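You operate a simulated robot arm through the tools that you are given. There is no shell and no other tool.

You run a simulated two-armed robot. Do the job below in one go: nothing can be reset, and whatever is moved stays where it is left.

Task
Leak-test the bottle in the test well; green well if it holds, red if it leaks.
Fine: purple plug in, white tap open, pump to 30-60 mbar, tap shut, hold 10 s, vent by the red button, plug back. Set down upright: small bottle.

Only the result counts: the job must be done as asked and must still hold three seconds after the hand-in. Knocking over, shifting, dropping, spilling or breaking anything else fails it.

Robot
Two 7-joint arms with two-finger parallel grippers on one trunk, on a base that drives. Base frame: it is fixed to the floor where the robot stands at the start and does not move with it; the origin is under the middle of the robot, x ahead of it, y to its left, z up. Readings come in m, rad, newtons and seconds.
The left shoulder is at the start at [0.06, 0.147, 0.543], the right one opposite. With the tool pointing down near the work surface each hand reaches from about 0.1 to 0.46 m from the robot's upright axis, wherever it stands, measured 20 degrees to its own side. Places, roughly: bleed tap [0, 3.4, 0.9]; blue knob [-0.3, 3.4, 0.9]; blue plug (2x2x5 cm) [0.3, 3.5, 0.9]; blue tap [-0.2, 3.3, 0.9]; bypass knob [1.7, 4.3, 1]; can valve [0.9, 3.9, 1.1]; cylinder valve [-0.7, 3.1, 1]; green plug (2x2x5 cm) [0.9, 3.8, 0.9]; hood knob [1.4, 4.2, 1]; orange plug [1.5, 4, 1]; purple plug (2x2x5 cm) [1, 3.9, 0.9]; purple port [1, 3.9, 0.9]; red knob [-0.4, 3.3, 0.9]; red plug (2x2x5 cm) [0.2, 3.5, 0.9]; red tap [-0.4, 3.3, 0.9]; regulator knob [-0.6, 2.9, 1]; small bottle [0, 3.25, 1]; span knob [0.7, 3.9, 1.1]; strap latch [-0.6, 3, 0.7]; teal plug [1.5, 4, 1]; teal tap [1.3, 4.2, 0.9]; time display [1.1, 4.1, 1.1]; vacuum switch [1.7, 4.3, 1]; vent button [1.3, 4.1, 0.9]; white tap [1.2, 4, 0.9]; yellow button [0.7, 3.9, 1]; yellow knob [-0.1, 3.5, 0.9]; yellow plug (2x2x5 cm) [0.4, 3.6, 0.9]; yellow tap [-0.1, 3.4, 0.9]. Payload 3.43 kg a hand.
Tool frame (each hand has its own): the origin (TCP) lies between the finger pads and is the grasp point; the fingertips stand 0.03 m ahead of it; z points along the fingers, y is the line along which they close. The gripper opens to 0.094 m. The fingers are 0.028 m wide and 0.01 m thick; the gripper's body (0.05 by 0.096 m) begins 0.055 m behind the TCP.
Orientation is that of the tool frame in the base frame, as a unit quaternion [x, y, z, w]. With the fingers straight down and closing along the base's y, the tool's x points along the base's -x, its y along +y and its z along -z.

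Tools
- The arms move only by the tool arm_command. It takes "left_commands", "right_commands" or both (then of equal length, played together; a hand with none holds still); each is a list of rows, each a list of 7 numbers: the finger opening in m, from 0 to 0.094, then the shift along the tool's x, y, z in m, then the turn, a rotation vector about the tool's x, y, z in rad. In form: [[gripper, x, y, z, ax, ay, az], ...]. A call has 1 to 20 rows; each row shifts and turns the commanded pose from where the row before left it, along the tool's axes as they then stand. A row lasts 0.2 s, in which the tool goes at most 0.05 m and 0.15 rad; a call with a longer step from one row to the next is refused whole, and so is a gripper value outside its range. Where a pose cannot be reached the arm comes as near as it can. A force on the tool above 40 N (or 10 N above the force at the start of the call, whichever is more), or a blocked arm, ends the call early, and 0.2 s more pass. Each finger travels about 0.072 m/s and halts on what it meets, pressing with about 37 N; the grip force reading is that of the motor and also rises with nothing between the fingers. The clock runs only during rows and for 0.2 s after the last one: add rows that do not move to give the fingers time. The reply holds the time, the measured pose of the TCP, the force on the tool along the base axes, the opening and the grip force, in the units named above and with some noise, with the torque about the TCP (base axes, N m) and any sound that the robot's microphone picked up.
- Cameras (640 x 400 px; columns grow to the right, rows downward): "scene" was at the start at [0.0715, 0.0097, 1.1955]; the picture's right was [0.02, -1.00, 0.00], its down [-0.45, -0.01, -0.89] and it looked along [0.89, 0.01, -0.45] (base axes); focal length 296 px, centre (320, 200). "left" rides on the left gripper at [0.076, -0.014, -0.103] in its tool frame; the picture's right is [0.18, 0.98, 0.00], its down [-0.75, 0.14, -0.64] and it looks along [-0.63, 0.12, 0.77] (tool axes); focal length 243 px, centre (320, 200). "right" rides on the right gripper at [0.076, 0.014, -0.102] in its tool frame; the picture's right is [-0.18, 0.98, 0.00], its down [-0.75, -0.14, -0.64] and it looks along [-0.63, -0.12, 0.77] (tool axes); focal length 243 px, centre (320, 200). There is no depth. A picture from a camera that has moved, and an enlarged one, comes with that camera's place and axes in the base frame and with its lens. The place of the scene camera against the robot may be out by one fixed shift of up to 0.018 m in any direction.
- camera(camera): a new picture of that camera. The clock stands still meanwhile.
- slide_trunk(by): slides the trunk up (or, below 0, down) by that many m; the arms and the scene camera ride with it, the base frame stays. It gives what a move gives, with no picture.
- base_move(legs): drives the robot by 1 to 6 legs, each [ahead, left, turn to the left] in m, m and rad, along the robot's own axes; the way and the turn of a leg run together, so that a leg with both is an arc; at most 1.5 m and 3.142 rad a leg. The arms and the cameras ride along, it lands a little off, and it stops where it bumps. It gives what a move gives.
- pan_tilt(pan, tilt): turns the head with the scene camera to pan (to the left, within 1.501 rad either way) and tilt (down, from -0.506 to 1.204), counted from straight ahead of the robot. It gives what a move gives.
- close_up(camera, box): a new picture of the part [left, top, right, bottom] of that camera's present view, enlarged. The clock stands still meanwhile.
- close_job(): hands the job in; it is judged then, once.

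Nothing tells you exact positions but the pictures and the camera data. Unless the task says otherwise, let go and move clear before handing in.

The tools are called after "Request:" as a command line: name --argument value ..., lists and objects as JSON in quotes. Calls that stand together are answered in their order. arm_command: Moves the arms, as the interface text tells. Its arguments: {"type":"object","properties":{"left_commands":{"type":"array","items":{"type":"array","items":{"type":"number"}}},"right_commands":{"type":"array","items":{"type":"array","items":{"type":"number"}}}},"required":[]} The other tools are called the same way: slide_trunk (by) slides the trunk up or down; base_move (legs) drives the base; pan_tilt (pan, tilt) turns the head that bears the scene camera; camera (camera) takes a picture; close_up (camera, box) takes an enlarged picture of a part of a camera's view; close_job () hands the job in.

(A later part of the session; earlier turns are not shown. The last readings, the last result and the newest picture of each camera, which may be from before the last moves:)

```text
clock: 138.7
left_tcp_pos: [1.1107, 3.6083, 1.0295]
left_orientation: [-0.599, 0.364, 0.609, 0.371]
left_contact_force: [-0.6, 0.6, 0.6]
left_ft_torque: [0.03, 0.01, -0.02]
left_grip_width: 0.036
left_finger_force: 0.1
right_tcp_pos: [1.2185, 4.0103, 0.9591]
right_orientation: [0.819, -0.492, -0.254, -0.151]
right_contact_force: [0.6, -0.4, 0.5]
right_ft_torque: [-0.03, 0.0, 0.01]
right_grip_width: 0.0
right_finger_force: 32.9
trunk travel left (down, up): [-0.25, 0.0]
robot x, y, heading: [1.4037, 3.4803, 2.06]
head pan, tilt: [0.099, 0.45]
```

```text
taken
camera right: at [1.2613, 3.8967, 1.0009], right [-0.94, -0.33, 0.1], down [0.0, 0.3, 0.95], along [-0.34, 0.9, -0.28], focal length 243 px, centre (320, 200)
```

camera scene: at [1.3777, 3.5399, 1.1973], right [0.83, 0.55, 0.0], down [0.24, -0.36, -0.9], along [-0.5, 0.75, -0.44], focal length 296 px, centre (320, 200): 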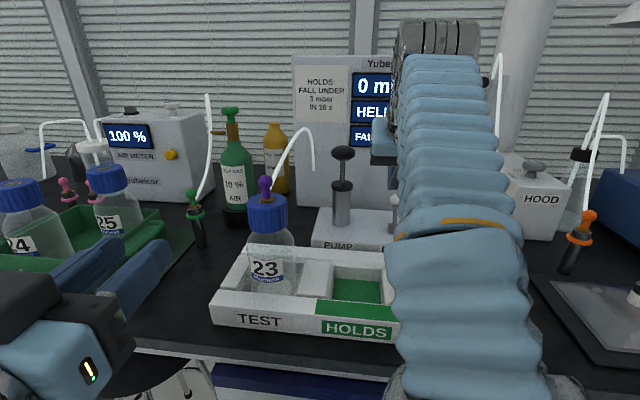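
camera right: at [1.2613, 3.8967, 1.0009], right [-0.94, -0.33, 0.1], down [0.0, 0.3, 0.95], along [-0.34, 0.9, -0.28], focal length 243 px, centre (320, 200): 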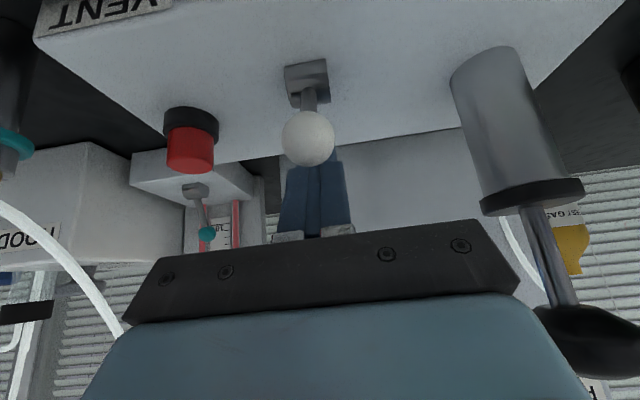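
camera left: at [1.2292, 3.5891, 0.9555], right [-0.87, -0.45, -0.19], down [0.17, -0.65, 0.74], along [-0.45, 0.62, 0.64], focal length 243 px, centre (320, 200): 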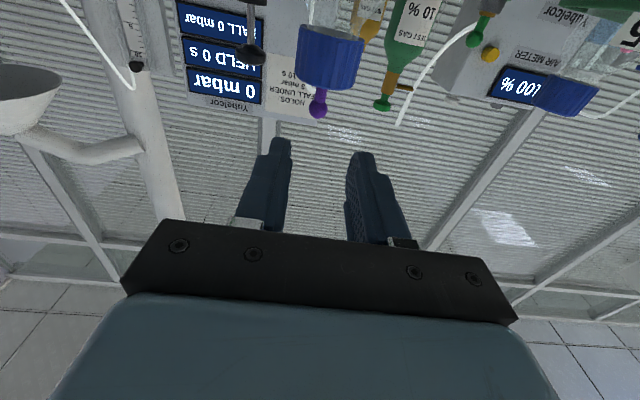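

The lever has flipped toward me, with no force left on the hand. Now I'll lift the right hand clear and bring it to the pump knob.

Request:
arm_command --right_commands '[[0.0, -0.0169, 0, -0.0248, 0, 0, 0], [0.0, -0.0169, 0, -0.0248, 0, 0, 0], [0.0, 0.0062, 0.025, -0.0245, 0, -0.1, 0], [0.0, 0.0037, 0.025, -0.025, 0, -0.1, 0], [0.03, 0.0012, 0.025, -0.0252, 0, -0.1, 0], [0.065, -0.0014, 0.025, -0.0252, 0, -0.1, 0], [0.065, 0, 0, 0, 0, 0, 0]]'

Request:
camera --camera "right"

Request:
camera --camera "scene"

```text
clock: 140.3
left_tcp_pos: [1.1111, 3.607, 1.0287]
left_orientation: [-0.599, 0.363, 0.609, 0.371]
left_contact_force: [-0.2, 0.1, -0.3]
left_ft_torque: [0.0, 0.03, -0.01]
left_grip_width: 0.0359
left_finger_force: 0.1
right_tcp_pos: [1.1663, 3.8969, 1.0864]
right_orientation: [0.753, -0.452, -0.411, -0.246]
right_contact_force: [0.3, -0.6, -1.1]
right_ft_torque: [0.03, -0.05, 0.03]
right_grip_width: 0.0647
right_finger_force: 0.1
trunk travel left (down, up): [-0.25, 0.0]
robot x, y, heading: [1.4049, 3.4782, 2.057]
head pan, tilt: [0.099, 0.45]
```

```text
taken
camera right: at [1.2121, 3.7768, 1.0784], right [-0.91, -0.37, 0.16], down [0.19, -0.05, 0.98], along [-0.36, 0.93, 0.12], focal length 243 px, centre (320, 200)
```

right: 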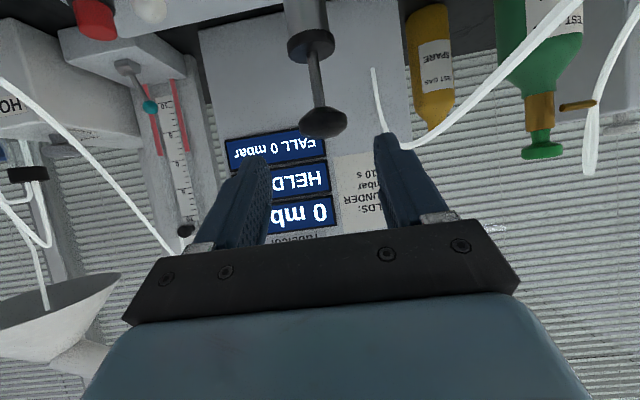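

```text
taken
camera scene: at [1.3776, 3.5399, 1.1973], right [0.83, 0.55, 0.0], down [0.24, -0.36, -0.9], along [-0.5, 0.75, -0.44], focal length 296 px, centre (320, 200)
```

scene: 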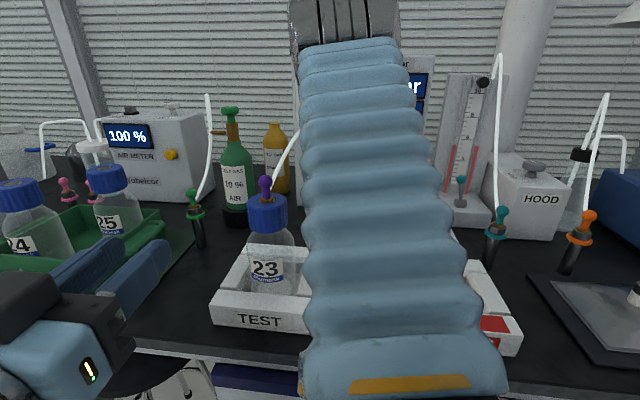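

The right camera sees the knob centred between the fingers, and the displays beyond it (upside down). I'll advance and grip the knob.

Request:
arm_command --right_commands '[[0.065, -0.0028, 0, 0.03, 0, 0, 0], [0.065, -0.0028, 0, 0.03, 0, 0, 0], [0.065, 0, 0, 0.028, 0, 0, 0], [0.05, 0, 0, 0, 0, 0, 0], [0.035, 0, 0, 0, 0, 0, 0], [0.03, 0, 0, 0, 0, 0, 0]]'

Request:
camera --camera "right"

```text
clock: 141.7
left_tcp_pos: [1.1089, 3.6067, 1.0277]
left_orientation: [-0.6, 0.363, 0.609, 0.371]
left_contact_force: [-0.9, 0.2, 0.1]
left_ft_torque: [0.03, 0.04, 0.0]
left_grip_width: 0.0361
left_finger_force: 0.0
right_tcp_pos: [1.1284, 3.9642, 1.0439]
right_orientation: [0.753, -0.452, -0.411, -0.246]
right_contact_force: [-5.9, -2.1, -0.7]
right_ft_torque: [0.16, 0.22, 0.16]
right_grip_width: 0.0405
right_finger_force: 44.9
trunk travel left (down, up): [-0.25, 0.0]
robot x, y, heading: [1.4057, 3.4836, 2.059]
head pan, tilt: [0.099, 0.45]
```

```text
taken
camera right: at [1.175, 3.8446, 1.0348], right [-0.91, -0.38, 0.16], down [0.19, -0.05, 0.98], along [-0.36, 0.93, 0.12], focal length 243 px, centre (320, 200)
```

right: 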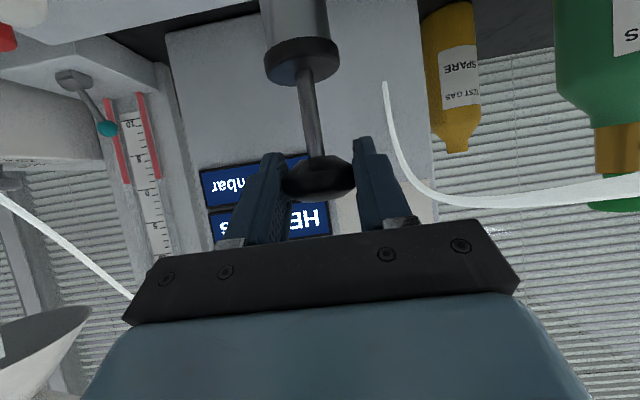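

Knob gripped. Before pumping, let me check whether the left camera can read the displays.

Request:
camera --camera "left"

Request:
camera --camera "scene"

```text
taken
camera left: at [1.1694, 3.5249, 0.9511], right [-0.87, -0.45, -0.19], down [0.18, -0.65, 0.74], along [-0.46, 0.62, 0.64], focal length 243 px, centre (320, 200)
```

left: 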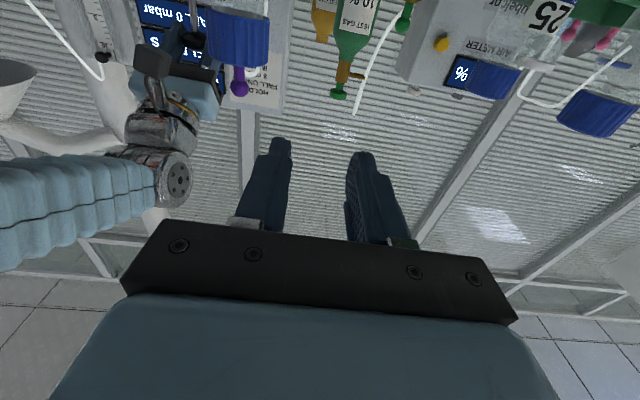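

```text
taken
camera scene: at [1.3768, 3.5398, 1.1972], right [0.83, 0.55, 0.0], down [0.24, -0.36, -0.9], along [-0.5, 0.75, -0.44], focal length 296 px, centre (320, 200)
```

scene: 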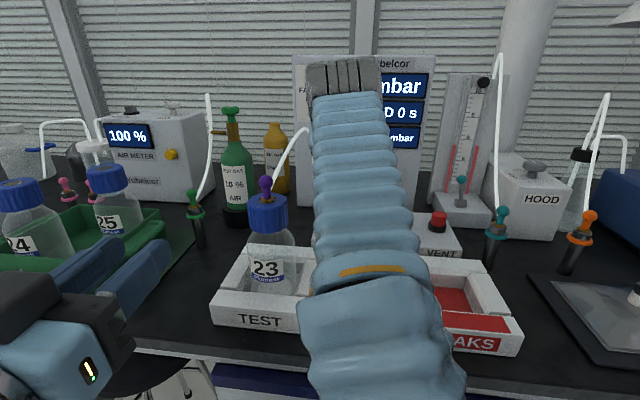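

I'll do one pump stroke: push the knob straight down 4 cm in steps and see what happens.

Request:
arm_command --right_commands '[[0.03, 0.0084, 0, 0.0054, 0, 0, 0], [0.03, 0.0084, 0, 0.0054, 0, 0, 0], [0.03, 0.0084, 0, 0.0054, 0, 0, 0], [0.03, 0.0084, 0, 0.0054, 0, 0, 0]]'

Request:
camera --camera "right"

Request:
close_up --camera "scene" --box '[280, 50, 440, 150]'

```text
clock: 142.7
left_tcp_pos: [1.1091, 3.6064, 1.029]
left_orientation: [-0.599, 0.363, 0.61, 0.371]
left_contact_force: [0.0, -0.2, 0.7]
left_ft_torque: [0.01, -0.02, 0.01]
left_grip_width: 0.0362
left_finger_force: 0.0
right_tcp_pos: [1.1278, 3.9636, 1.0076]
right_orientation: [0.751, -0.451, -0.413, -0.248]
right_contact_force: [-11.4, -0.3, 19.8]
right_ft_torque: [-0.31, -0.03, 0.16]
right_grip_width: 0.0405
right_finger_force: 45.1
trunk travel left (down, up): [-0.25, 0.0]
robot x, y, heading: [1.4061, 3.4838, 2.058]
head pan, tilt: [0.099, 0.45]
```

```text
taken
camera right: at [1.175, 3.8446, 0.997], right [-0.91, -0.38, 0.16], down [0.19, -0.06, 0.98], along [-0.36, 0.92, 0.12], focal length 243 px, centre (320, 200)
```

right: 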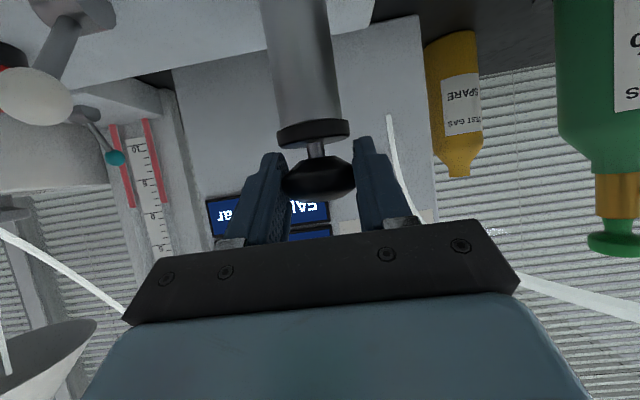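

```text
4.00 times, centred on (360, 100) of scene
camera zoom: at [1.377, 3.539, 1.1977], right [0.83, 0.55, 0.0], down [0.24, -0.36, -0.9], along [-0.5, 0.75, -0.43], focal length 1182 px, centre (160, 600)
```

zoom: 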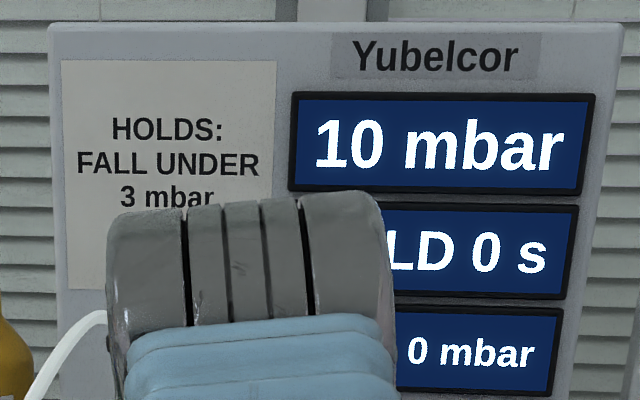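

One stroke gives 10 mbar, so the tap is open and the seal works. Two more full strokes.

Request:
arm_command --right_commands '[[0.03, -0.0084, 0, -0.0054, 0, 0, 0], [0.03, -0.0084, 0, -0.0054, 0, 0, 0], [0.03, -0.0084, 0, -0.0054, 0, 0, 0], [0.03, -0.0076, 0, -0.0049, 0, 0, 0], [0.03, 0, 0, 0, 0, 0, 0], [0.03, 0.0084, 0, 0.0054, 0, 0, 0], [0.03, 0.0084, 0, 0.0054, 0, 0, 0], [0.03, 0.0084, 0, 0.0054, 0, 0, 0], [0.03, 0.0084, 0, 0.0054, 0, 0, 0]]'

Request:
close_up --camera "scene" --box '[280, 50, 440, 150]'

```text
clock: 144.7
left_tcp_pos: [1.1104, 3.6077, 1.0287]
left_orientation: [-0.599, 0.363, 0.609, 0.372]
left_contact_force: [-0.3, -0.2, -0.4]
left_ft_torque: [0.0, -0.02, 0.0]
left_grip_width: 0.036
left_finger_force: 0.1
right_tcp_pos: [1.1276, 3.9642, 1.0064]
right_orientation: [0.752, -0.45, -0.414, -0.247]
right_contact_force: [-14.2, 0.3, 19.7]
right_ft_torque: [-0.24, 0.14, 0.16]
right_grip_width: 0.0404
right_finger_force: 45.1
trunk travel left (down, up): [-0.25, 0.0]
robot x, y, heading: [1.407, 3.4797, 2.061]
head pan, tilt: [0.099, 0.45]
```

```text
4.00 times, centred on (360, 100) of scene
camera zoom: at [1.3766, 3.539, 1.1977], right [0.83, 0.55, 0.0], down [0.24, -0.36, -0.9], along [-0.5, 0.75, -0.43], focal length 1182 px, centre (160, 600)
```

zoom: 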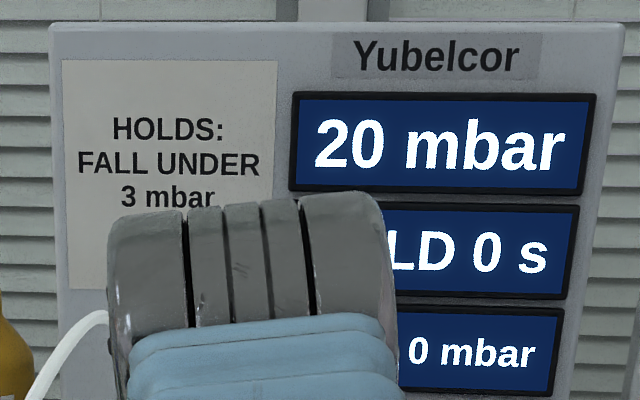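

20 mbar. Two more strokes in one go.

Request:
arm_command --right_commands '[[0.03, -0.0084, 0, -0.0054, 0, 0, 0], [0.03, -0.0084, 0, -0.0054, 0, 0, 0], [0.03, -0.0084, 0, -0.0054, 0, 0, 0], [0.03, -0.0084, 0, -0.0054, 0, 0, 0], [0.03, 0, 0, 0, 0, 0, 0], [0.03, 0.0084, 0, 0.0054, 0, 0, 0], [0.03, 0.0084, 0, 0.0054, 0, 0, 0], [0.03, 0.0084, 0, 0.0054, 0, 0, 0], [0.03, 0.0084, 0, 0.0054, 0, 0, 0], [0.03, -0.0084, 0, -0.0054, 0, 0, 0], [0.03, -0.0084, 0, -0.0054, 0, 0, 0], [0.03, -0.0084, 0, -0.0054, 0, 0, 0], [0.03, -0.0084, 0, -0.0054, 0, 0, 0], [0.03, 0, 0, 0, 0, 0, 0], [0.03, 0.0084, 0, 0.0054, 0, 0, 0], [0.03, 0.0084, 0, 0.0054, 0, 0, 0], [0.03, 0.0084, 0, 0.0054, 0, 0, 0], [0.03, 0.0084, 0, 0.0054, 0, 0, 0]]'

Request:
close_up --camera "scene" --box '[280, 50, 440, 150]'

```text
clock: 148.5
left_tcp_pos: [1.1115, 3.6058, 1.0298]
left_orientation: [-0.6, 0.364, 0.609, 0.371]
left_contact_force: [-0.7, -0.2, 0.1]
left_ft_torque: [0.03, -0.01, 0.02]
left_grip_width: 0.0361
left_finger_force: 0.0
right_tcp_pos: [1.1279, 3.9652, 1.0064]
right_orientation: [0.751, -0.451, -0.414, -0.248]
right_contact_force: [-13.6, -3.4, 20.8]
right_ft_torque: [-0.39, -0.06, 0.12]
right_grip_width: 0.0405
right_finger_force: 45.1
trunk travel left (down, up): [-0.25, 0.0]
robot x, y, heading: [1.4058, 3.4779, 2.061]
head pan, tilt: [0.099, 0.45]
```

```text
4.00 times, centred on (360, 100) of scene
camera zoom: at [1.3769, 3.5386, 1.1977], right [0.83, 0.55, 0.0], down [0.24, -0.36, -0.9], along [-0.5, 0.75, -0.43], focal length 1182 px, centre (160, 600)
```

zoom: 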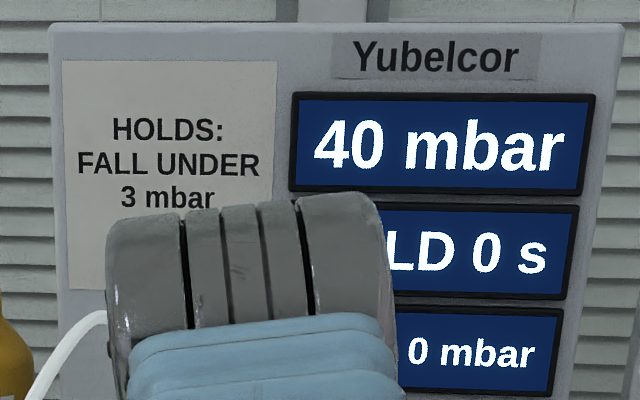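

40 mbar, right in the middle of the range and steady. Now I release the knob, back off, and move to the front of the tap lever with closed fingers.

Request:
arm_command --right_commands '[[0.055, 0, 0, 0, 0, 0, 0], [0.065, 0, 0, 0, 0, 0, 0], [0.065, 0, 0, -0.04, 0, 0, 0], [0.065, 0, 0, -0.04, 0, 0, 0], [0.03, 0.0266, -0.033, 0.0066, 0, 0, 0], [0.0, 0.0266, -0.033, 0.0066, 0, 0, 0], [0.0, 0.0266, -0.033, 0.0066, 0, 0, 0]]'

Request:
camera --camera "right"

Request:
camera --camera "scene"

```text
clock: 150.1
left_tcp_pos: [1.1106, 3.6072, 1.0288]
left_orientation: [-0.599, 0.363, 0.61, 0.371]
left_contact_force: [-1.2, 0.2, 0.0]
left_ft_torque: [0.01, 0.0, -0.02]
left_grip_width: 0.036
left_finger_force: 0.1
right_tcp_pos: [1.2602, 3.9282, 0.969]
right_orientation: [0.753, -0.451, -0.411, -0.246]
right_contact_force: [0.4, 0.1, -0.8]
right_ft_torque: [-0.02, -0.01, 0.0]
right_grip_width: 0.0
right_finger_force: 32.6
trunk travel left (down, up): [-0.25, 0.0]
robot x, y, heading: [1.4024, 3.4808, 2.058]
head pan, tilt: [0.099, 0.45]
```

```text
taken
camera right: at [1.3066, 3.8091, 0.9591], right [-0.91, -0.38, 0.15], down [0.19, -0.05, 0.98], along [-0.36, 0.93, 0.12], focal length 243 px, centre (320, 200)
```

right: 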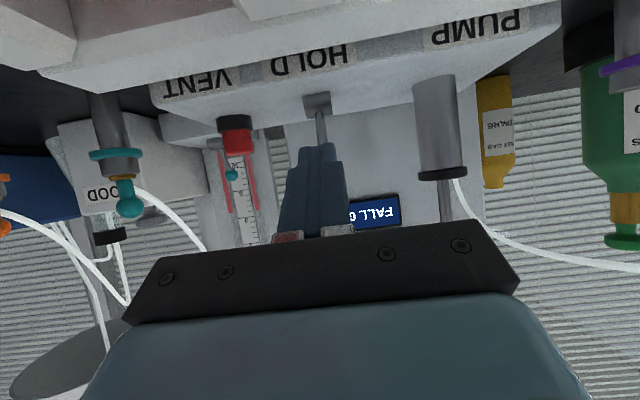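

```text
taken
camera scene: at [1.3773, 3.5402, 1.1972], right [0.83, 0.55, 0.0], down [0.24, -0.36, -0.9], along [-0.5, 0.75, -0.44], focal length 296 px, centre (320, 200)
```

scene: 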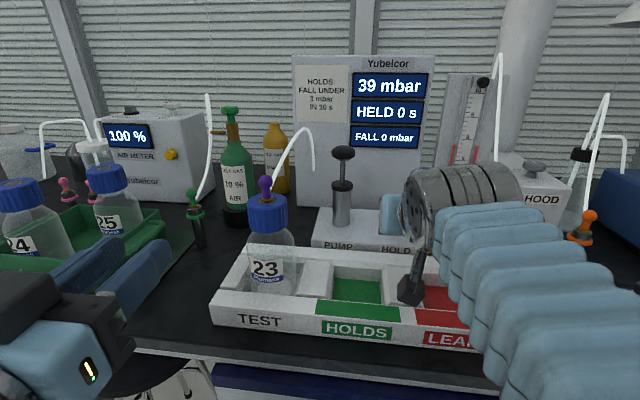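

Pressure reads 39 mbar. Now pushing the lever back (shut).

Request:
arm_command --right_commands '[[0.0, -0.0092, 0, 0.0143, 0, 0, 0], [0.0, -0.0092, 0, 0.0143, 0, 0, 0], [0.0, -0.0092, 0, 0.0143, 0, 0, 0], [0.0, -0.0087, 0, 0.0134, 0, 0, 0]]'

Request:
close_up --camera "scene" --box '[280, 50, 440, 150]'

Request:
camera --camera "right"

```text
clock: 151.1
left_tcp_pos: [1.1093, 3.6076, 1.0281]
left_orientation: [-0.6, 0.362, 0.61, 0.37]
left_contact_force: [0.2, -0.7, -0.4]
left_ft_torque: [0.01, 0.03, 0.02]
left_grip_width: 0.036
left_finger_force: 0.0
right_tcp_pos: [1.2302, 3.987, 0.9687]
right_orientation: [0.753, -0.451, -0.411, -0.245]
right_contact_force: [0.3, 0.1, 0.2]
right_ft_torque: [-0.01, 0.0, 0.02]
right_grip_width: 0.0
right_finger_force: 32.7
trunk travel left (down, up): [-0.25, 0.0]
robot x, y, heading: [1.4049, 3.4814, 2.055]
head pan, tilt: [0.099, 0.45]
```

```text
4.00 times, centred on (360, 100) of scene
camera zoom: at [1.3778, 3.5398, 1.1972], right [0.83, 0.55, 0.0], down [0.24, -0.36, -0.9], along [-0.5, 0.75, -0.43], focal length 1182 px, centre (160, 600)
```

zoom: 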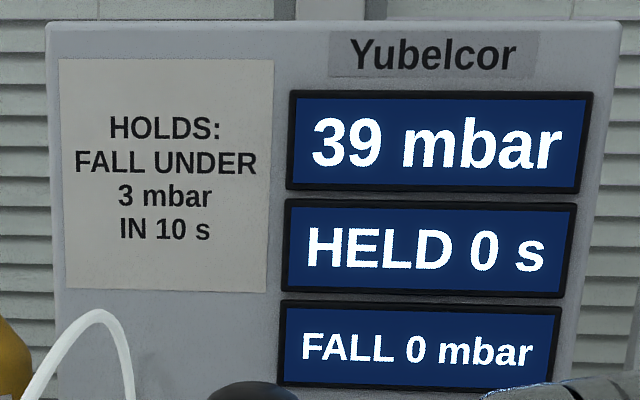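

```text
taken
camera right: at [1.2761, 3.8684, 0.9598], right [-0.91, -0.37, 0.16], down [0.19, -0.05, 0.98], along [-0.36, 0.93, 0.12], focal length 243 px, centre (320, 200)
```

right: 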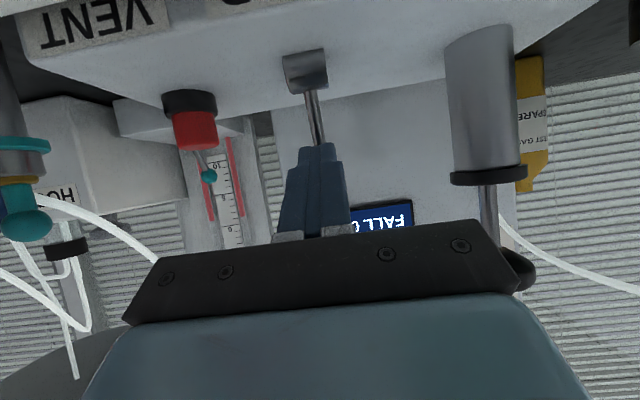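

Request:
arm_command --right_commands '[[0.0, 0, 0, 0, 0, 0, 0], [0.0, 0, 0, 0, 0, 0, 0], [0.0, 0, 0, 0, 0, 0, 0], [0.0, 0, 0, 0, 0, 0, 0], [0.0, 0, 0, 0, 0, 0, 0]]'

Request:
close_up --camera "scene" --box '[280, 50, 440, 150]'

```text
clock: 152.3
left_tcp_pos: [1.1101, 3.6074, 1.0292]
left_orientation: [-0.599, 0.363, 0.61, 0.371]
left_contact_force: [-0.1, -0.3, -0.6]
left_ft_torque: [0.0, -0.03, 0.0]
left_grip_width: 0.0362
left_finger_force: 0.0
right_tcp_pos: [1.2303, 3.9878, 0.9689]
right_orientation: [0.752, -0.452, -0.411, -0.247]
right_contact_force: [-0.4, -0.3, -0.2]
right_ft_torque: [0.02, 0.02, -0.02]
right_grip_width: 0.0
right_finger_force: 33.3
trunk travel left (down, up): [-0.25, 0.0]
robot x, y, heading: [1.4024, 3.4839, 2.054]
head pan, tilt: [0.099, 0.45]
```

```text
4.00 times, centred on (360, 100) of scene
camera zoom: at [1.3776, 3.5401, 1.1972], right [0.83, 0.55, 0.0], down [0.24, -0.36, -0.9], along [-0.5, 0.75, -0.44], focal length 1182 px, centre (160, 600)
```

zoom: 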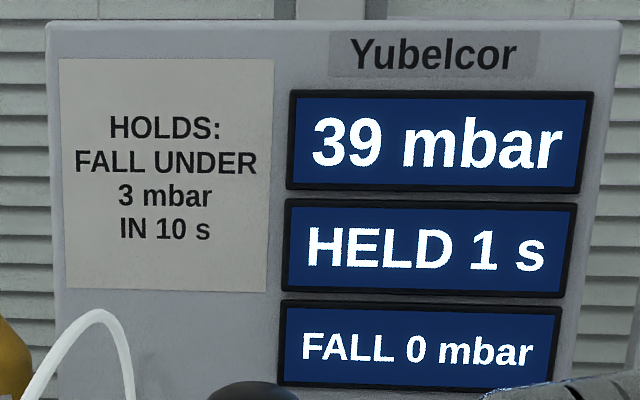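

HELD is counting (1 s), so the tap is shut. While the hold runs, I'll back the right hand off and position it above the red vent button without touching it.

Request:
arm_command --right_commands '[[0.0, 0, 0, -0.025, 0, 0, 0], [0.0, 0, 0, -0.025, 0, 0, 0], [0.0, -0.0119, -0.026, 0.0161, 0, 0.1, 0], [0.0, -0.0134, -0.026, 0.0149, 0, 0.1, 0], [0.0, -0.0149, -0.026, 0.0134, 0, 0.1, 0], [0.0, 0, 0, 0, 0, 0, 0], [0.0, 0, 0, 0, 0, 0, 0], [0.0, 0, 0, 0, 0, 0, 0], [0.0, 0, 0, 0, 0, 0, 0], [0.0, 0, 0, 0, 0, 0, 0], [0.0, 0, 0, 0, 0, 0, 0], [0.0, 0, 0, 0, 0, 0, 0], [0.0, 0, 0, 0, 0, 0, 0], [0.0, 0, 0, 0, 0, 0, 0], [0.0, 0, 0, 0, 0, 0, 0]]'

Request:
close_up --camera "scene" --box '[280, 50, 440, 150]'

Request:
camera --camera "right"

Request:
camera --camera "scene"

```text
clock: 155.5
left_tcp_pos: [1.1107, 3.6078, 1.0291]
left_orientation: [-0.599, 0.364, 0.609, 0.371]
left_contact_force: [0.8, 0.9, 0.0]
left_ft_torque: [0.01, 0.0, -0.05]
left_grip_width: 0.0362
left_finger_force: 0.2
right_tcp_pos: [1.29, 4.0386, 0.9999]
right_orientation: [0.805, -0.484, -0.295, -0.176]
right_contact_force: [0.3, -0.3, -1.1]
right_ft_torque: [0.0, -0.04, 0.0]
right_grip_width: 0.0004
right_finger_force: 32.8
trunk travel left (down, up): [-0.25, 0.0]
robot x, y, heading: [1.4036, 3.4805, 2.058]
head pan, tilt: [0.099, 0.45]
```

```text
4.00 times, centred on (360, 100) of scene
camera zoom: at [1.3776, 3.5401, 1.1972], right [0.83, 0.55, 0.0], down [0.24, -0.36, -0.9], along [-0.5, 0.75, -0.44], focal length 1182 px, centre (160, 600)
```

zoom: 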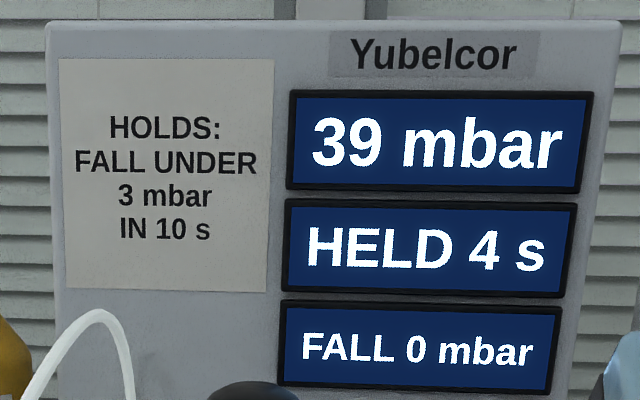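

```text
taken
camera right: at [1.3352, 3.923, 1.0296], right [-0.93, -0.34, 0.12], down [0.05, 0.21, 0.98], along [-0.35, 0.92, -0.18], focal length 243 px, centre (320, 200)
```

right: 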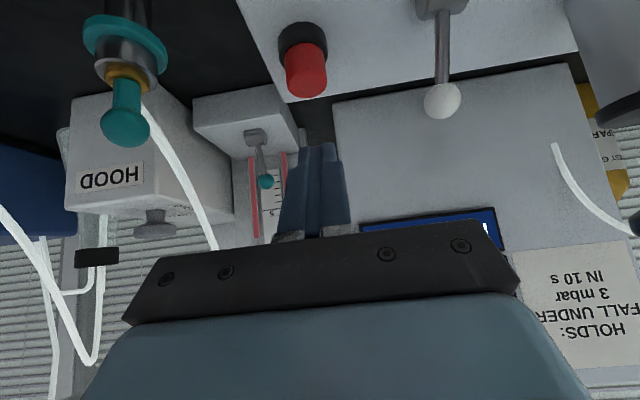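

```text
taken
camera scene: at [1.3776, 3.5401, 1.1972], right [0.83, 0.55, 0.0], down [0.24, -0.36, -0.9], along [-0.5, 0.75, -0.44], focal length 296 px, centre (320, 200)
```

scene: 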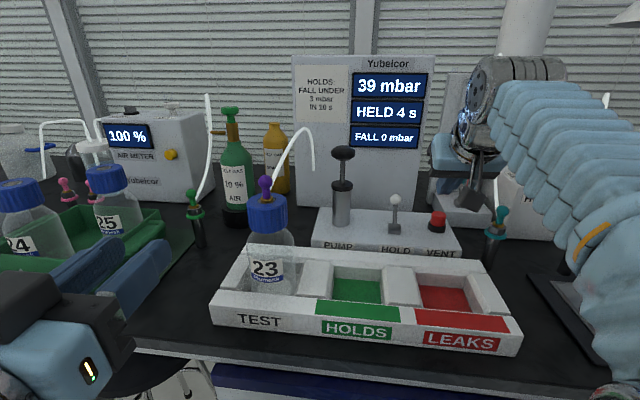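

Holding: 39 mbar, HELD 4 s, fall 0. I'll wait until past 10 s.

Request:
arm_command --right_commands '[[0.0, 0, 0, 0, 0, 0, 0], [0.0, 0, 0, 0, 0, 0, 0], [0.0, 0, 0, 0, 0, 0, 0], [0.0, 0, 0, 0, 0, 0, 0], [0.0, 0, 0, 0, 0, 0, 0], [0.0, 0, 0, 0, 0, 0, 0], [0.0, 0, 0, 0, 0, 0, 0], [0.0, 0, 0, 0, 0, 0, 0], [0.0, 0, 0, 0, 0, 0, 0], [0.0, 0, 0, 0, 0, 0, 0], [0.0, 0, 0, 0, 0, 0, 0], [0.0, 0, 0, 0, 0, 0, 0], [0.0, 0, 0, 0, 0, 0, 0], [0.0, 0, 0, 0, 0, 0, 0], [0.0, 0, 0, 0, 0, 0, 0], [0.0, 0, 0, 0, 0, 0, 0], [0.0, 0, 0, 0, 0, 0, 0], [0.0, 0, 0, 0, 0, 0, 0], [0.0, 0, 0, 0, 0, 0, 0], [0.0, 0, 0, 0, 0, 0, 0]]'

Request:
arm_command --right_commands '[[0.0, 0, 0, 0, 0, 0, 0], [0.0, 0, 0, 0, 0, 0, 0], [0.0, 0, 0, 0, 0, 0, 0], [0.0, 0, 0, 0, 0, 0, 0], [0.0, 0, 0, 0, 0, 0, 0], [0.0, 0, 0, 0, 0, 0, 0], [0.0, 0, 0, 0, 0, 0, 0], [0.0, 0, 0, 0, 0, 0, 0], [0.0, 0, 0, 0, 0, 0, 0], [0.0, 0, 0, 0, 0, 0, 0], [0.0, 0, 0, 0, 0, 0, 0], [0.0, 0, 0, 0, 0, 0, 0], [0.0, 0, 0, 0, 0, 0, 0], [0.0, 0, 0, 0, 0, 0, 0]]'

Request:
close_up --camera "scene" --box '[280, 50, 440, 150]'

```text
clock: 159.7
left_tcp_pos: [1.1107, 3.6075, 1.0297]
left_orientation: [-0.6, 0.364, 0.609, 0.371]
left_contact_force: [-0.4, -0.2, 0.6]
left_ft_torque: [-0.03, 0.0, -0.04]
left_grip_width: 0.0359
left_finger_force: 0.0
right_tcp_pos: [1.2898, 4.0394, 0.9999]
right_orientation: [0.805, -0.484, -0.295, -0.176]
right_contact_force: [1.3, -0.1, 0.4]
right_ft_torque: [-0.02, 0.02, 0.01]
right_grip_width: 0.0
right_finger_force: 33.0
trunk travel left (down, up): [-0.25, 0.0]
robot x, y, heading: [1.4051, 3.4843, 2.062]
head pan, tilt: [0.099, 0.45]
```

```text
clock: 162.7
left_tcp_pos: [1.1115, 3.6074, 1.0277]
left_orientation: [-0.6, 0.363, 0.609, 0.37]
left_contact_force: [0.1, 0.6, -0.2]
left_ft_torque: [-0.01, 0.01, 0.01]
left_grip_width: 0.0359
left_finger_force: 0.0
right_tcp_pos: [1.2905, 4.0403, 1.0011]
right_orientation: [0.804, -0.485, -0.294, -0.177]
right_contact_force: [-0.1, 0.1, -0.3]
right_ft_torque: [0.0, 0.01, 0.01]
right_grip_width: 0.0
right_finger_force: 32.5
trunk travel left (down, up): [-0.25, 0.0]
robot x, y, heading: [1.4068, 3.4779, 2.059]
head pan, tilt: [0.099, 0.45]
```

```text
4.00 times, centred on (360, 100) of scene
camera zoom: at [1.3776, 3.5401, 1.1972], right [0.83, 0.55, 0.0], down [0.24, -0.36, -0.9], along [-0.5, 0.75, -0.44], focal length 1182 px, centre (160, 600)
```

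zoom: 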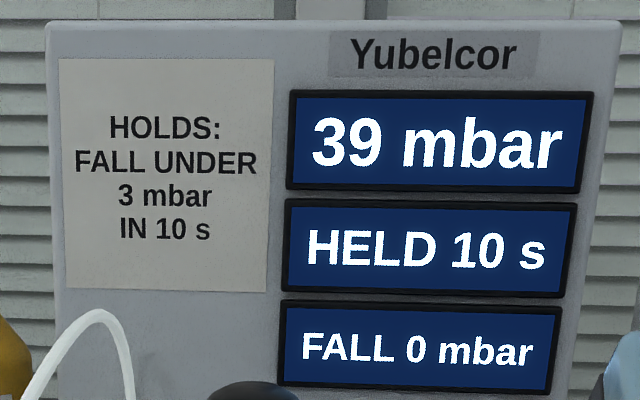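

HELD 10 s, FALL 0 mbar. I'll take one more second to be certain of the reading before venting.

Request:
arm_command --right_commands '[[0.0, 0, 0, 0, 0, 0, 0], [0.0, 0, 0, 0, 0, 0, 0], [0.0, 0, 0, 0, 0, 0, 0], [0.0, 0, 0, 0, 0, 0, 0], [0.0, 0, 0, 0, 0, 0, 0]]'

Request:
close_up --camera "scene" --box '[280, 50, 440, 150]'

Request:
close_up --camera "right" --box '[240, 10, 400, 170]'

```text
clock: 163.9
left_tcp_pos: [1.1097, 3.6069, 1.0283]
left_orientation: [-0.599, 0.363, 0.61, 0.37]
left_contact_force: [0.6, 0.1, -1.1]
left_ft_torque: [-0.02, 0.0, -0.02]
left_grip_width: 0.0362
left_finger_force: 0.2
right_tcp_pos: [1.2904, 4.0395, 1.0019]
right_orientation: [0.805, -0.484, -0.294, -0.176]
right_contact_force: [-0.7, -0.6, 0.3]
right_ft_torque: [-0.02, -0.03, 0.0]
right_grip_width: 0.0
right_finger_force: 32.3
trunk travel left (down, up): [-0.25, 0.0]
robot x, y, heading: [1.4042, 3.4791, 2.057]
head pan, tilt: [0.099, 0.45]
```

```text
4.00 times, centred on (360, 100) of scene
camera zoom: at [1.3776, 3.5401, 1.1972], right [0.83, 0.55, 0.0], down [0.24, -0.36, -0.9], along [-0.5, 0.75, -0.44], focal length 1182 px, centre (160, 600)
```

zoom: 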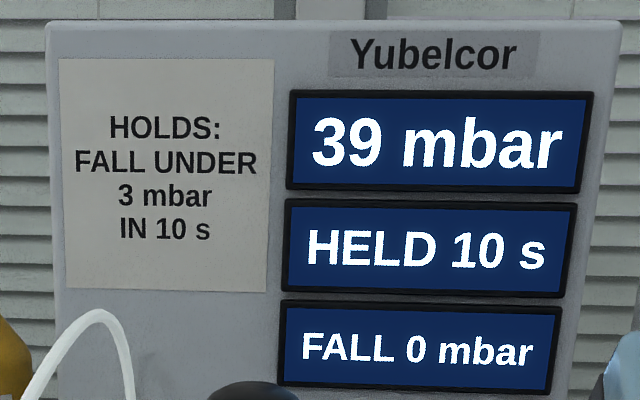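

```text
2.50 times, centred on (320, 90) of right
camera zoom: at [1.3352, 3.923, 1.0296], right [-0.93, -0.34, 0.12], down [0.05, 0.21, 0.98], along [-0.35, 0.92, -0.18], focal length 606 px, centre (320, 475)
```

zoom: 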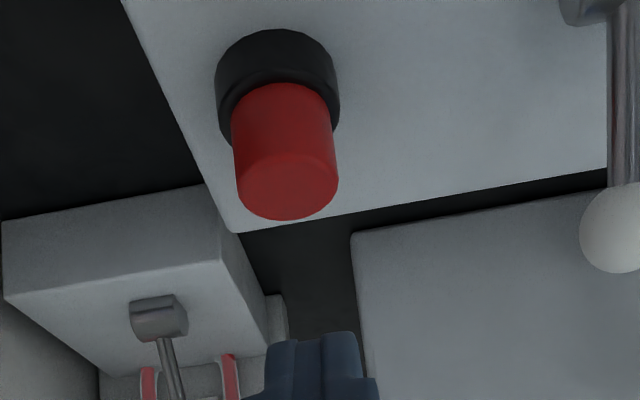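

The result is clear: fall 0 mbar, so the bottle holds. Now pressing the red vent button from above.

Request:
arm_command --right_commands '[[0.0, 0.0193, 0, 0.0229, 0, 0, 0], [0.0, 0.0045, 0, 0.0053, 0, 0, 0], [0.0, 0.0032, 0, 0.0038, 0, 0, 0], [0.0, 0.0026, 0, 0.0031, 0, 0, 0]]'

Request:
close_up --camera "scene" --box '[280, 50, 440, 150]'

```text
clock: 164.9
left_tcp_pos: [1.111, 3.6072, 1.0289]
left_orientation: [-0.6, 0.364, 0.609, 0.37]
left_contact_force: [-0.3, -0.7, -0.2]
left_ft_torque: [0.02, -0.01, 0.0]
left_grip_width: 0.0359
left_finger_force: 0.1
right_tcp_pos: [1.2896, 4.0407, 0.9553]
right_orientation: [0.805, -0.483, -0.294, -0.176]
right_contact_force: [0.8, -0.5, 3.6]
right_ft_torque: [0.02, -0.03, -0.03]
right_grip_width: 0.0
right_finger_force: 33.3
trunk travel left (down, up): [-0.25, 0.0]
robot x, y, heading: [1.4085, 3.4818, 2.057]
head pan, tilt: [0.099, 0.45]
heard: click
```

```text
4.00 times, centred on (360, 100) of scene
camera zoom: at [1.3778, 3.5399, 1.1973], right [0.83, 0.55, 0.0], down [0.24, -0.36, -0.9], along [-0.5, 0.75, -0.44], focal length 1182 px, centre (160, 600)
```

zoom: 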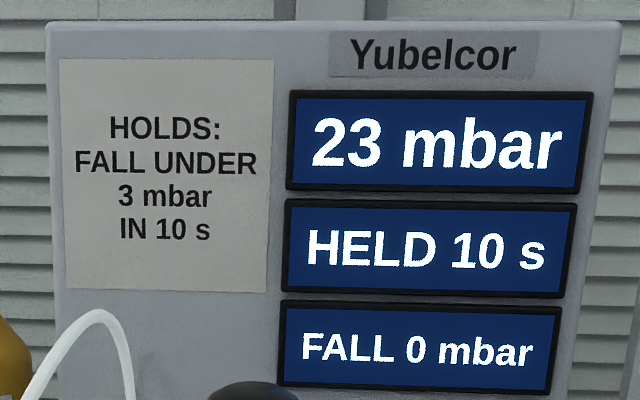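

Click heard, and the pressure is dropping (23 mbar). I'll keep the button pressed a bit longer until it reads zero.

Request:
arm_command --right_commands '[[0.0, 0, 0, 0, 0, 0, 0], [0.0, 0, 0, 0, 0, 0, 0], [0.0, 0, 0, 0, 0, 0, 0], [0.0, 0, 0, 0, 0, 0, 0], [0.0, 0, 0, 0, 0, 0, 0], [0.0, 0, 0, 0, 0, 0, 0], [0.0, 0, 0, 0, 0, 0, 0], [0.0, 0, 0, 0, 0, 0, 0]]'

Request:
close_up --camera "scene" --box '[280, 50, 440, 150]'

```text
clock: 166.7
left_tcp_pos: [1.1107, 3.6076, 1.0304]
left_orientation: [-0.6, 0.363, 0.61, 0.37]
left_contact_force: [-0.4, 0.3, -0.1]
left_ft_torque: [-0.01, 0.03, 0.01]
left_grip_width: 0.0358
left_finger_force: 0.1
right_tcp_pos: [1.2898, 4.0393, 0.9557]
right_orientation: [0.806, -0.484, -0.294, -0.176]
right_contact_force: [0.5, 0.0, 2.9]
right_ft_torque: [0.03, 0.03, 0.02]
right_grip_width: 0.0
right_finger_force: 32.7
trunk travel left (down, up): [-0.25, 0.0]
robot x, y, heading: [1.4037, 3.484, 2.055]
head pan, tilt: [0.099, 0.45]
```

```text
4.00 times, centred on (360, 100) of scene
camera zoom: at [1.3776, 3.5399, 1.1973], right [0.83, 0.55, 0.0], down [0.24, -0.36, -0.9], along [-0.5, 0.75, -0.44], focal length 1182 px, centre (160, 600)
```

zoom: 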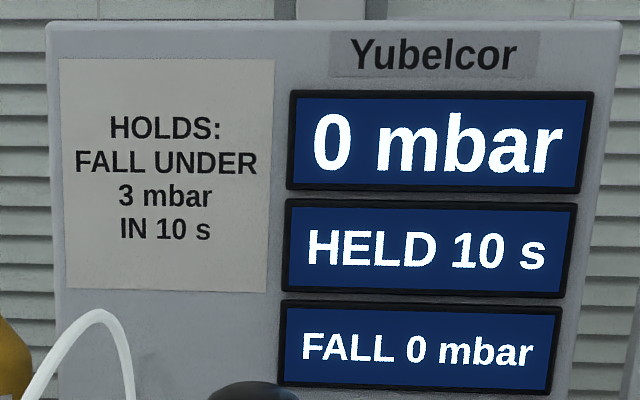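

Vented to 0 mbar. I'll lift the right hand off the button and retract it; meanwhile the left hand turns to come at the plug from the front-left, tilted, which suits both the cap and the parking port.

Request:
arm_command --left_commands '[[0.036, 0, 0, 0, 0.0941, 0.0848, 0.041], [0.036, 0, 0, 0, 0.0941, 0.0848, 0.041], [0.036, 0, 0, 0, 0.0941, 0.0848, 0.041], [0.036, 0, 0, 0, 0.0941, 0.0848, 0.041], [0.036, 0, 0, 0, 0.0941, 0.0848, 0.041], [0.036, 0, 0, 0, 0.0941, 0.0848, 0.041], [0.036, 0, 0, 0, 0.0941, 0.0848, 0.041], [0.036, 0, 0, 0, 0.0941, 0.0848, 0.041], [0.036, 0, 0, 0, 0.0941, 0.0848, 0.041]]' --right_commands '[[0.0, -0.0161, 0, -0.0191, 0, 0, 0], [0.0, -0.0161, 0, -0.0191, 0, 0, 0], [0.0, -0.0129, 0, -0.0153, 0, 0, 0], [0.0, 0.0268, 0, -0.0226, 0, 0, 0], [0.0, 0.0268, 0, -0.0226, 0, 0, 0], [0.0, 0.0268, 0, -0.0226, 0, 0, 0], [0.0, 0.0268, 0, -0.0226, 0, 0, 0], [0.0, 0, 0, 0, 0, 0, 0], [0.0, 0, 0, 0, 0, 0, 0]]'

Request:
camera --camera "left"

Request:
camera --camera "scene"

```text
clock: 168.7
left_tcp_pos: [1.111, 3.608, 1.0303]
left_orientation: [-0.504, 0.78, 0.207, 0.308]
left_contact_force: [0.9, -0.3, 0.0]
left_ft_torque: [0.04, -0.02, 0.02]
left_grip_width: 0.0359
left_finger_force: 0.2
right_tcp_pos: [1.3572, 3.9168, 1.0238]
right_orientation: [0.805, -0.484, -0.294, -0.176]
right_contact_force: [0.0, -0.1, 0.1]
right_ft_torque: [0.03, -0.01, 0.02]
right_grip_width: 0.0001
right_finger_force: 32.9
trunk travel left (down, up): [-0.25, 0.0]
robot x, y, heading: [1.4066, 3.4817, 2.062]
head pan, tilt: [0.099, 0.45]
```

```text
taken
camera left: at [1.0727, 3.4869, 1.0509], right [-0.95, 0.28, -0.11], down [-0.07, 0.15, 0.99], along [0.29, 0.95, -0.12], focal length 243 px, centre (320, 200)
```

left: 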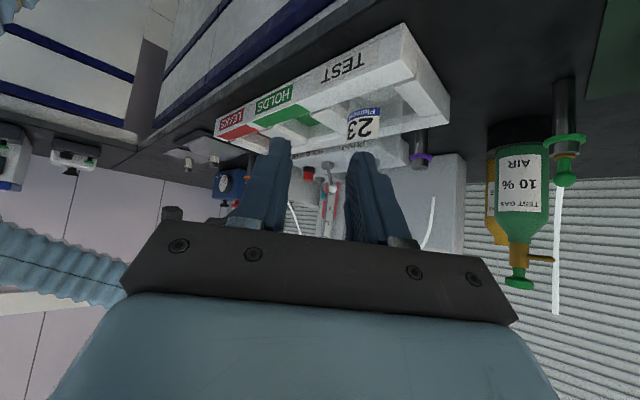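

```text
taken
camera scene: at [1.3777, 3.54, 1.1972], right [0.83, 0.55, 0.0], down [0.24, -0.36, -0.9], along [-0.5, 0.75, -0.44], focal length 296 px, centre (320, 200)
```

scene: 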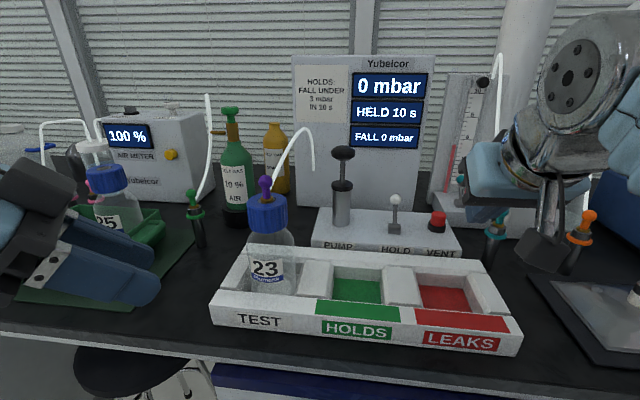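

Both moves went fine. Now bringing the left hand to a point 6 cm short of the plug's ball along the approach line.

Request:
arm_command --left_commands '[[0.04, -0.0324, 0.0211, 0.0126, 0, 0, 0], [0.04, -0.0324, 0.0211, 0.0126, 0, 0, 0], [0.04, -0.0324, 0.0211, 0.0126, 0, 0, 0], [0.04, -0.0322, 0.0211, 0.0127, 0, 0, 0]]'

Request:
camera --camera "left"

Request:
close_up --camera "left" --box '[240, 80, 400, 200]'

Request:
camera --camera "scene"

```text
clock: 169.7
left_tcp_pos: [1.0866, 3.7585, 1.0816]
left_orientation: [-0.504, 0.78, 0.207, 0.309]
left_contact_force: [0.1, -0.9, 0.7]
left_ft_torque: [0.0, 0.01, -0.02]
left_grip_width: 0.0399
left_finger_force: 0.0
right_tcp_pos: [1.3556, 3.9165, 1.0237]
right_orientation: [0.805, -0.483, -0.296, -0.176]
right_contact_force: [0.6, 0.4, -0.7]
right_ft_torque: [0.01, -0.01, -0.02]
right_grip_width: 0.0
right_finger_force: 33.0
trunk travel left (down, up): [-0.25, 0.0]
robot x, y, heading: [1.404, 3.4824, 2.06]
head pan, tilt: [0.099, 0.45]
```

```text
taken
camera left: at [1.0488, 3.6388, 1.1042], right [-0.95, 0.28, -0.11], down [-0.08, 0.15, 0.99], along [0.29, 0.95, -0.12], focal length 243 px, centre (320, 200)
```

left: 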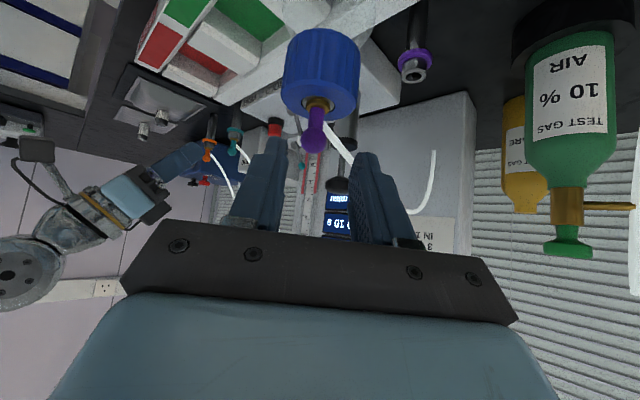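

```text
3.33 times, centred on (320, 140) of left
camera zoom: at [1.0488, 3.6388, 1.1042], right [-0.95, 0.28, -0.11], down [-0.08, 0.15, 0.99], along [0.29, 0.95, -0.12], focal length 809 px, centre (320, 400)
```

zoom: 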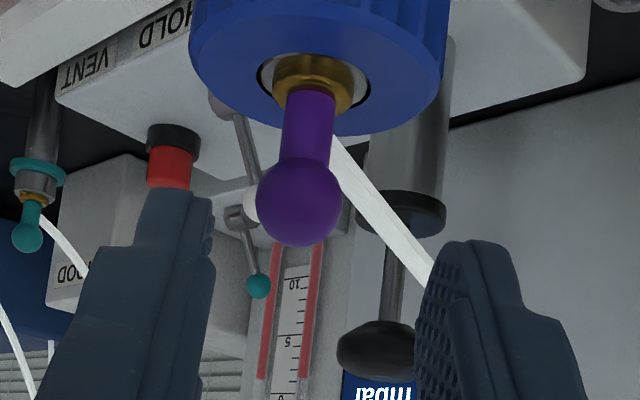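

```text
taken
camera scene: at [1.3776, 3.5399, 1.1972], right [0.83, 0.55, 0.0], down [0.24, -0.36, -0.9], along [-0.5, 0.75, -0.44], focal length 296 px, centre (320, 200)
```

scene: 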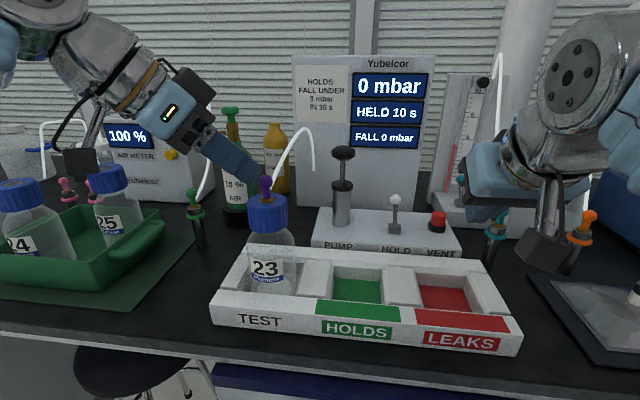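

The plug's ball is between the fingers, about 59 mm ahead and 4 mm to one side. Advancing 41 mm with that correction, then closing.

Request:
arm_command --left_commands '[[0.04, -0.001, -0.002, 0.0205, 0, 0, 0], [0.04, -0.001, -0.002, 0.0205, 0, 0, 0]]'

Request:
close_up --camera "left" --box '[240, 80, 400, 200]'

```text
clock: 170.3
left_tcp_pos: [1.1026, 3.7848, 1.054]
left_orientation: [-0.503, 0.78, 0.207, 0.309]
left_contact_force: [0.3, -0.3, 0.5]
left_ft_torque: [0.03, -0.01, 0.0]
left_grip_width: 0.04
left_finger_force: 0.0
right_tcp_pos: [1.3548, 3.9154, 1.0241]
right_orientation: [0.805, -0.484, -0.294, -0.176]
right_contact_force: [0.3, 0.1, 0.3]
right_ft_torque: [0.04, -0.03, 0.03]
right_grip_width: 0.0
right_finger_force: 33.5
trunk travel left (down, up): [-0.25, 0.0]
robot x, y, heading: [1.4041, 3.479, 2.062]
head pan, tilt: [0.099, 0.45]
```

```text
3.33 times, centred on (320, 140) of left
camera zoom: at [1.0642, 3.6649, 1.0759], right [-0.95, 0.28, -0.11], down [-0.08, 0.15, 0.99], along [0.29, 0.95, -0.12], focal length 809 px, centre (320, 400)
```

zoom: 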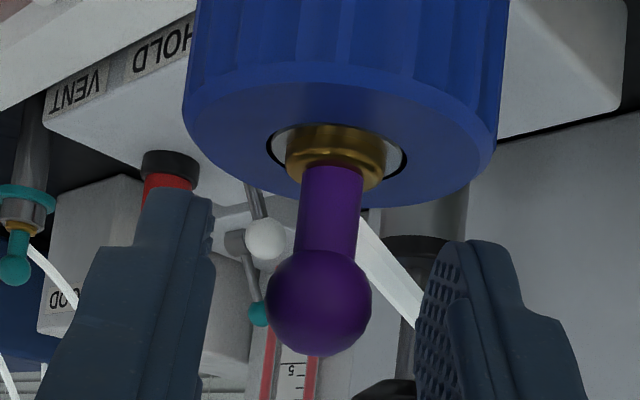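

Perfectly centred. Closing on the ball.

Request:
arm_command --left_commands '[[0.028, 0, 0, 0, 0, 0, 0], [0.014, 0, 0, 0, 0, 0, 0], [0.0, 0, 0, 0, 0, 0, 0], [0.0, 0, 0, 0, 0, 0, 0]]'

Request:
arm_command --left_commands '[[0.0, -0.0034, 0, -0.0037, 0, 0, 0], [0.0, -0.0068, 0, -0.0073, 0, 0, 0], [0.0, -0.0068, 0, -0.0073, 0, 0, 0]]'

Request:
close_up --camera "left" --box '[240, 80, 400, 200]'

```text
clock: 171.3
left_tcp_pos: [1.102, 3.7841, 1.054]
left_orientation: [-0.503, 0.78, 0.207, 0.308]
left_contact_force: [-1.2, 0.3, 1.1]
left_ft_torque: [-0.04, -0.01, 0.04]
left_grip_width: 0.0172
left_finger_force: 36.9
right_tcp_pos: [1.3553, 3.916, 1.0245]
right_orientation: [0.805, -0.485, -0.294, -0.176]
right_contact_force: [0.0, -0.2, -0.1]
right_ft_torque: [-0.02, -0.02, -0.01]
right_grip_width: 0.0001
right_finger_force: 32.8
trunk travel left (down, up): [-0.25, 0.0]
robot x, y, heading: [1.4054, 3.4845, 2.057]
head pan, tilt: [0.099, 0.45]
```

```text
clock: 172.1
left_tcp_pos: [1.1023, 3.7845, 1.0798]
left_orientation: [-0.503, 0.78, 0.207, 0.309]
left_contact_force: [-0.2, -0.4, -0.5]
left_ft_torque: [-0.01, -0.01, -0.02]
left_grip_width: 0.0169
left_finger_force: 36.8
right_tcp_pos: [1.3547, 3.916, 1.0228]
right_orientation: [0.805, -0.484, -0.295, -0.176]
right_contact_force: [0.6, 0.9, -0.1]
right_ft_torque: [0.0, 0.04, -0.01]
right_grip_width: 0.0001
right_finger_force: 32.9
trunk travel left (down, up): [-0.25, 0.0]
robot x, y, heading: [1.4058, 3.4817, 2.06]
head pan, tilt: [0.099, 0.45]
```

```text
3.33 times, centred on (320, 140) of left
camera zoom: at [1.064, 3.6637, 1.1011], right [-0.95, 0.28, -0.11], down [-0.08, 0.15, 0.99], along [0.29, 0.95, -0.12], focal length 809 px, centre (320, 400)
```

zoom: 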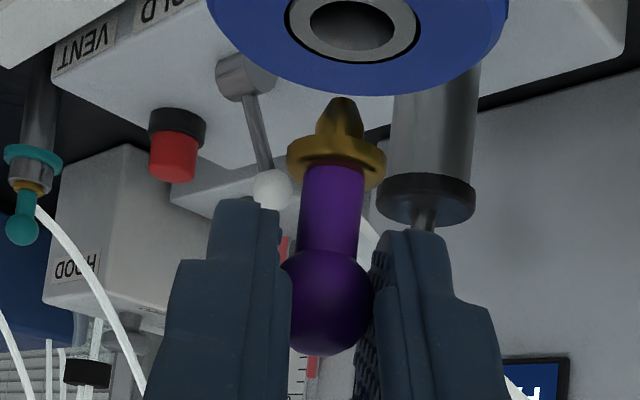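

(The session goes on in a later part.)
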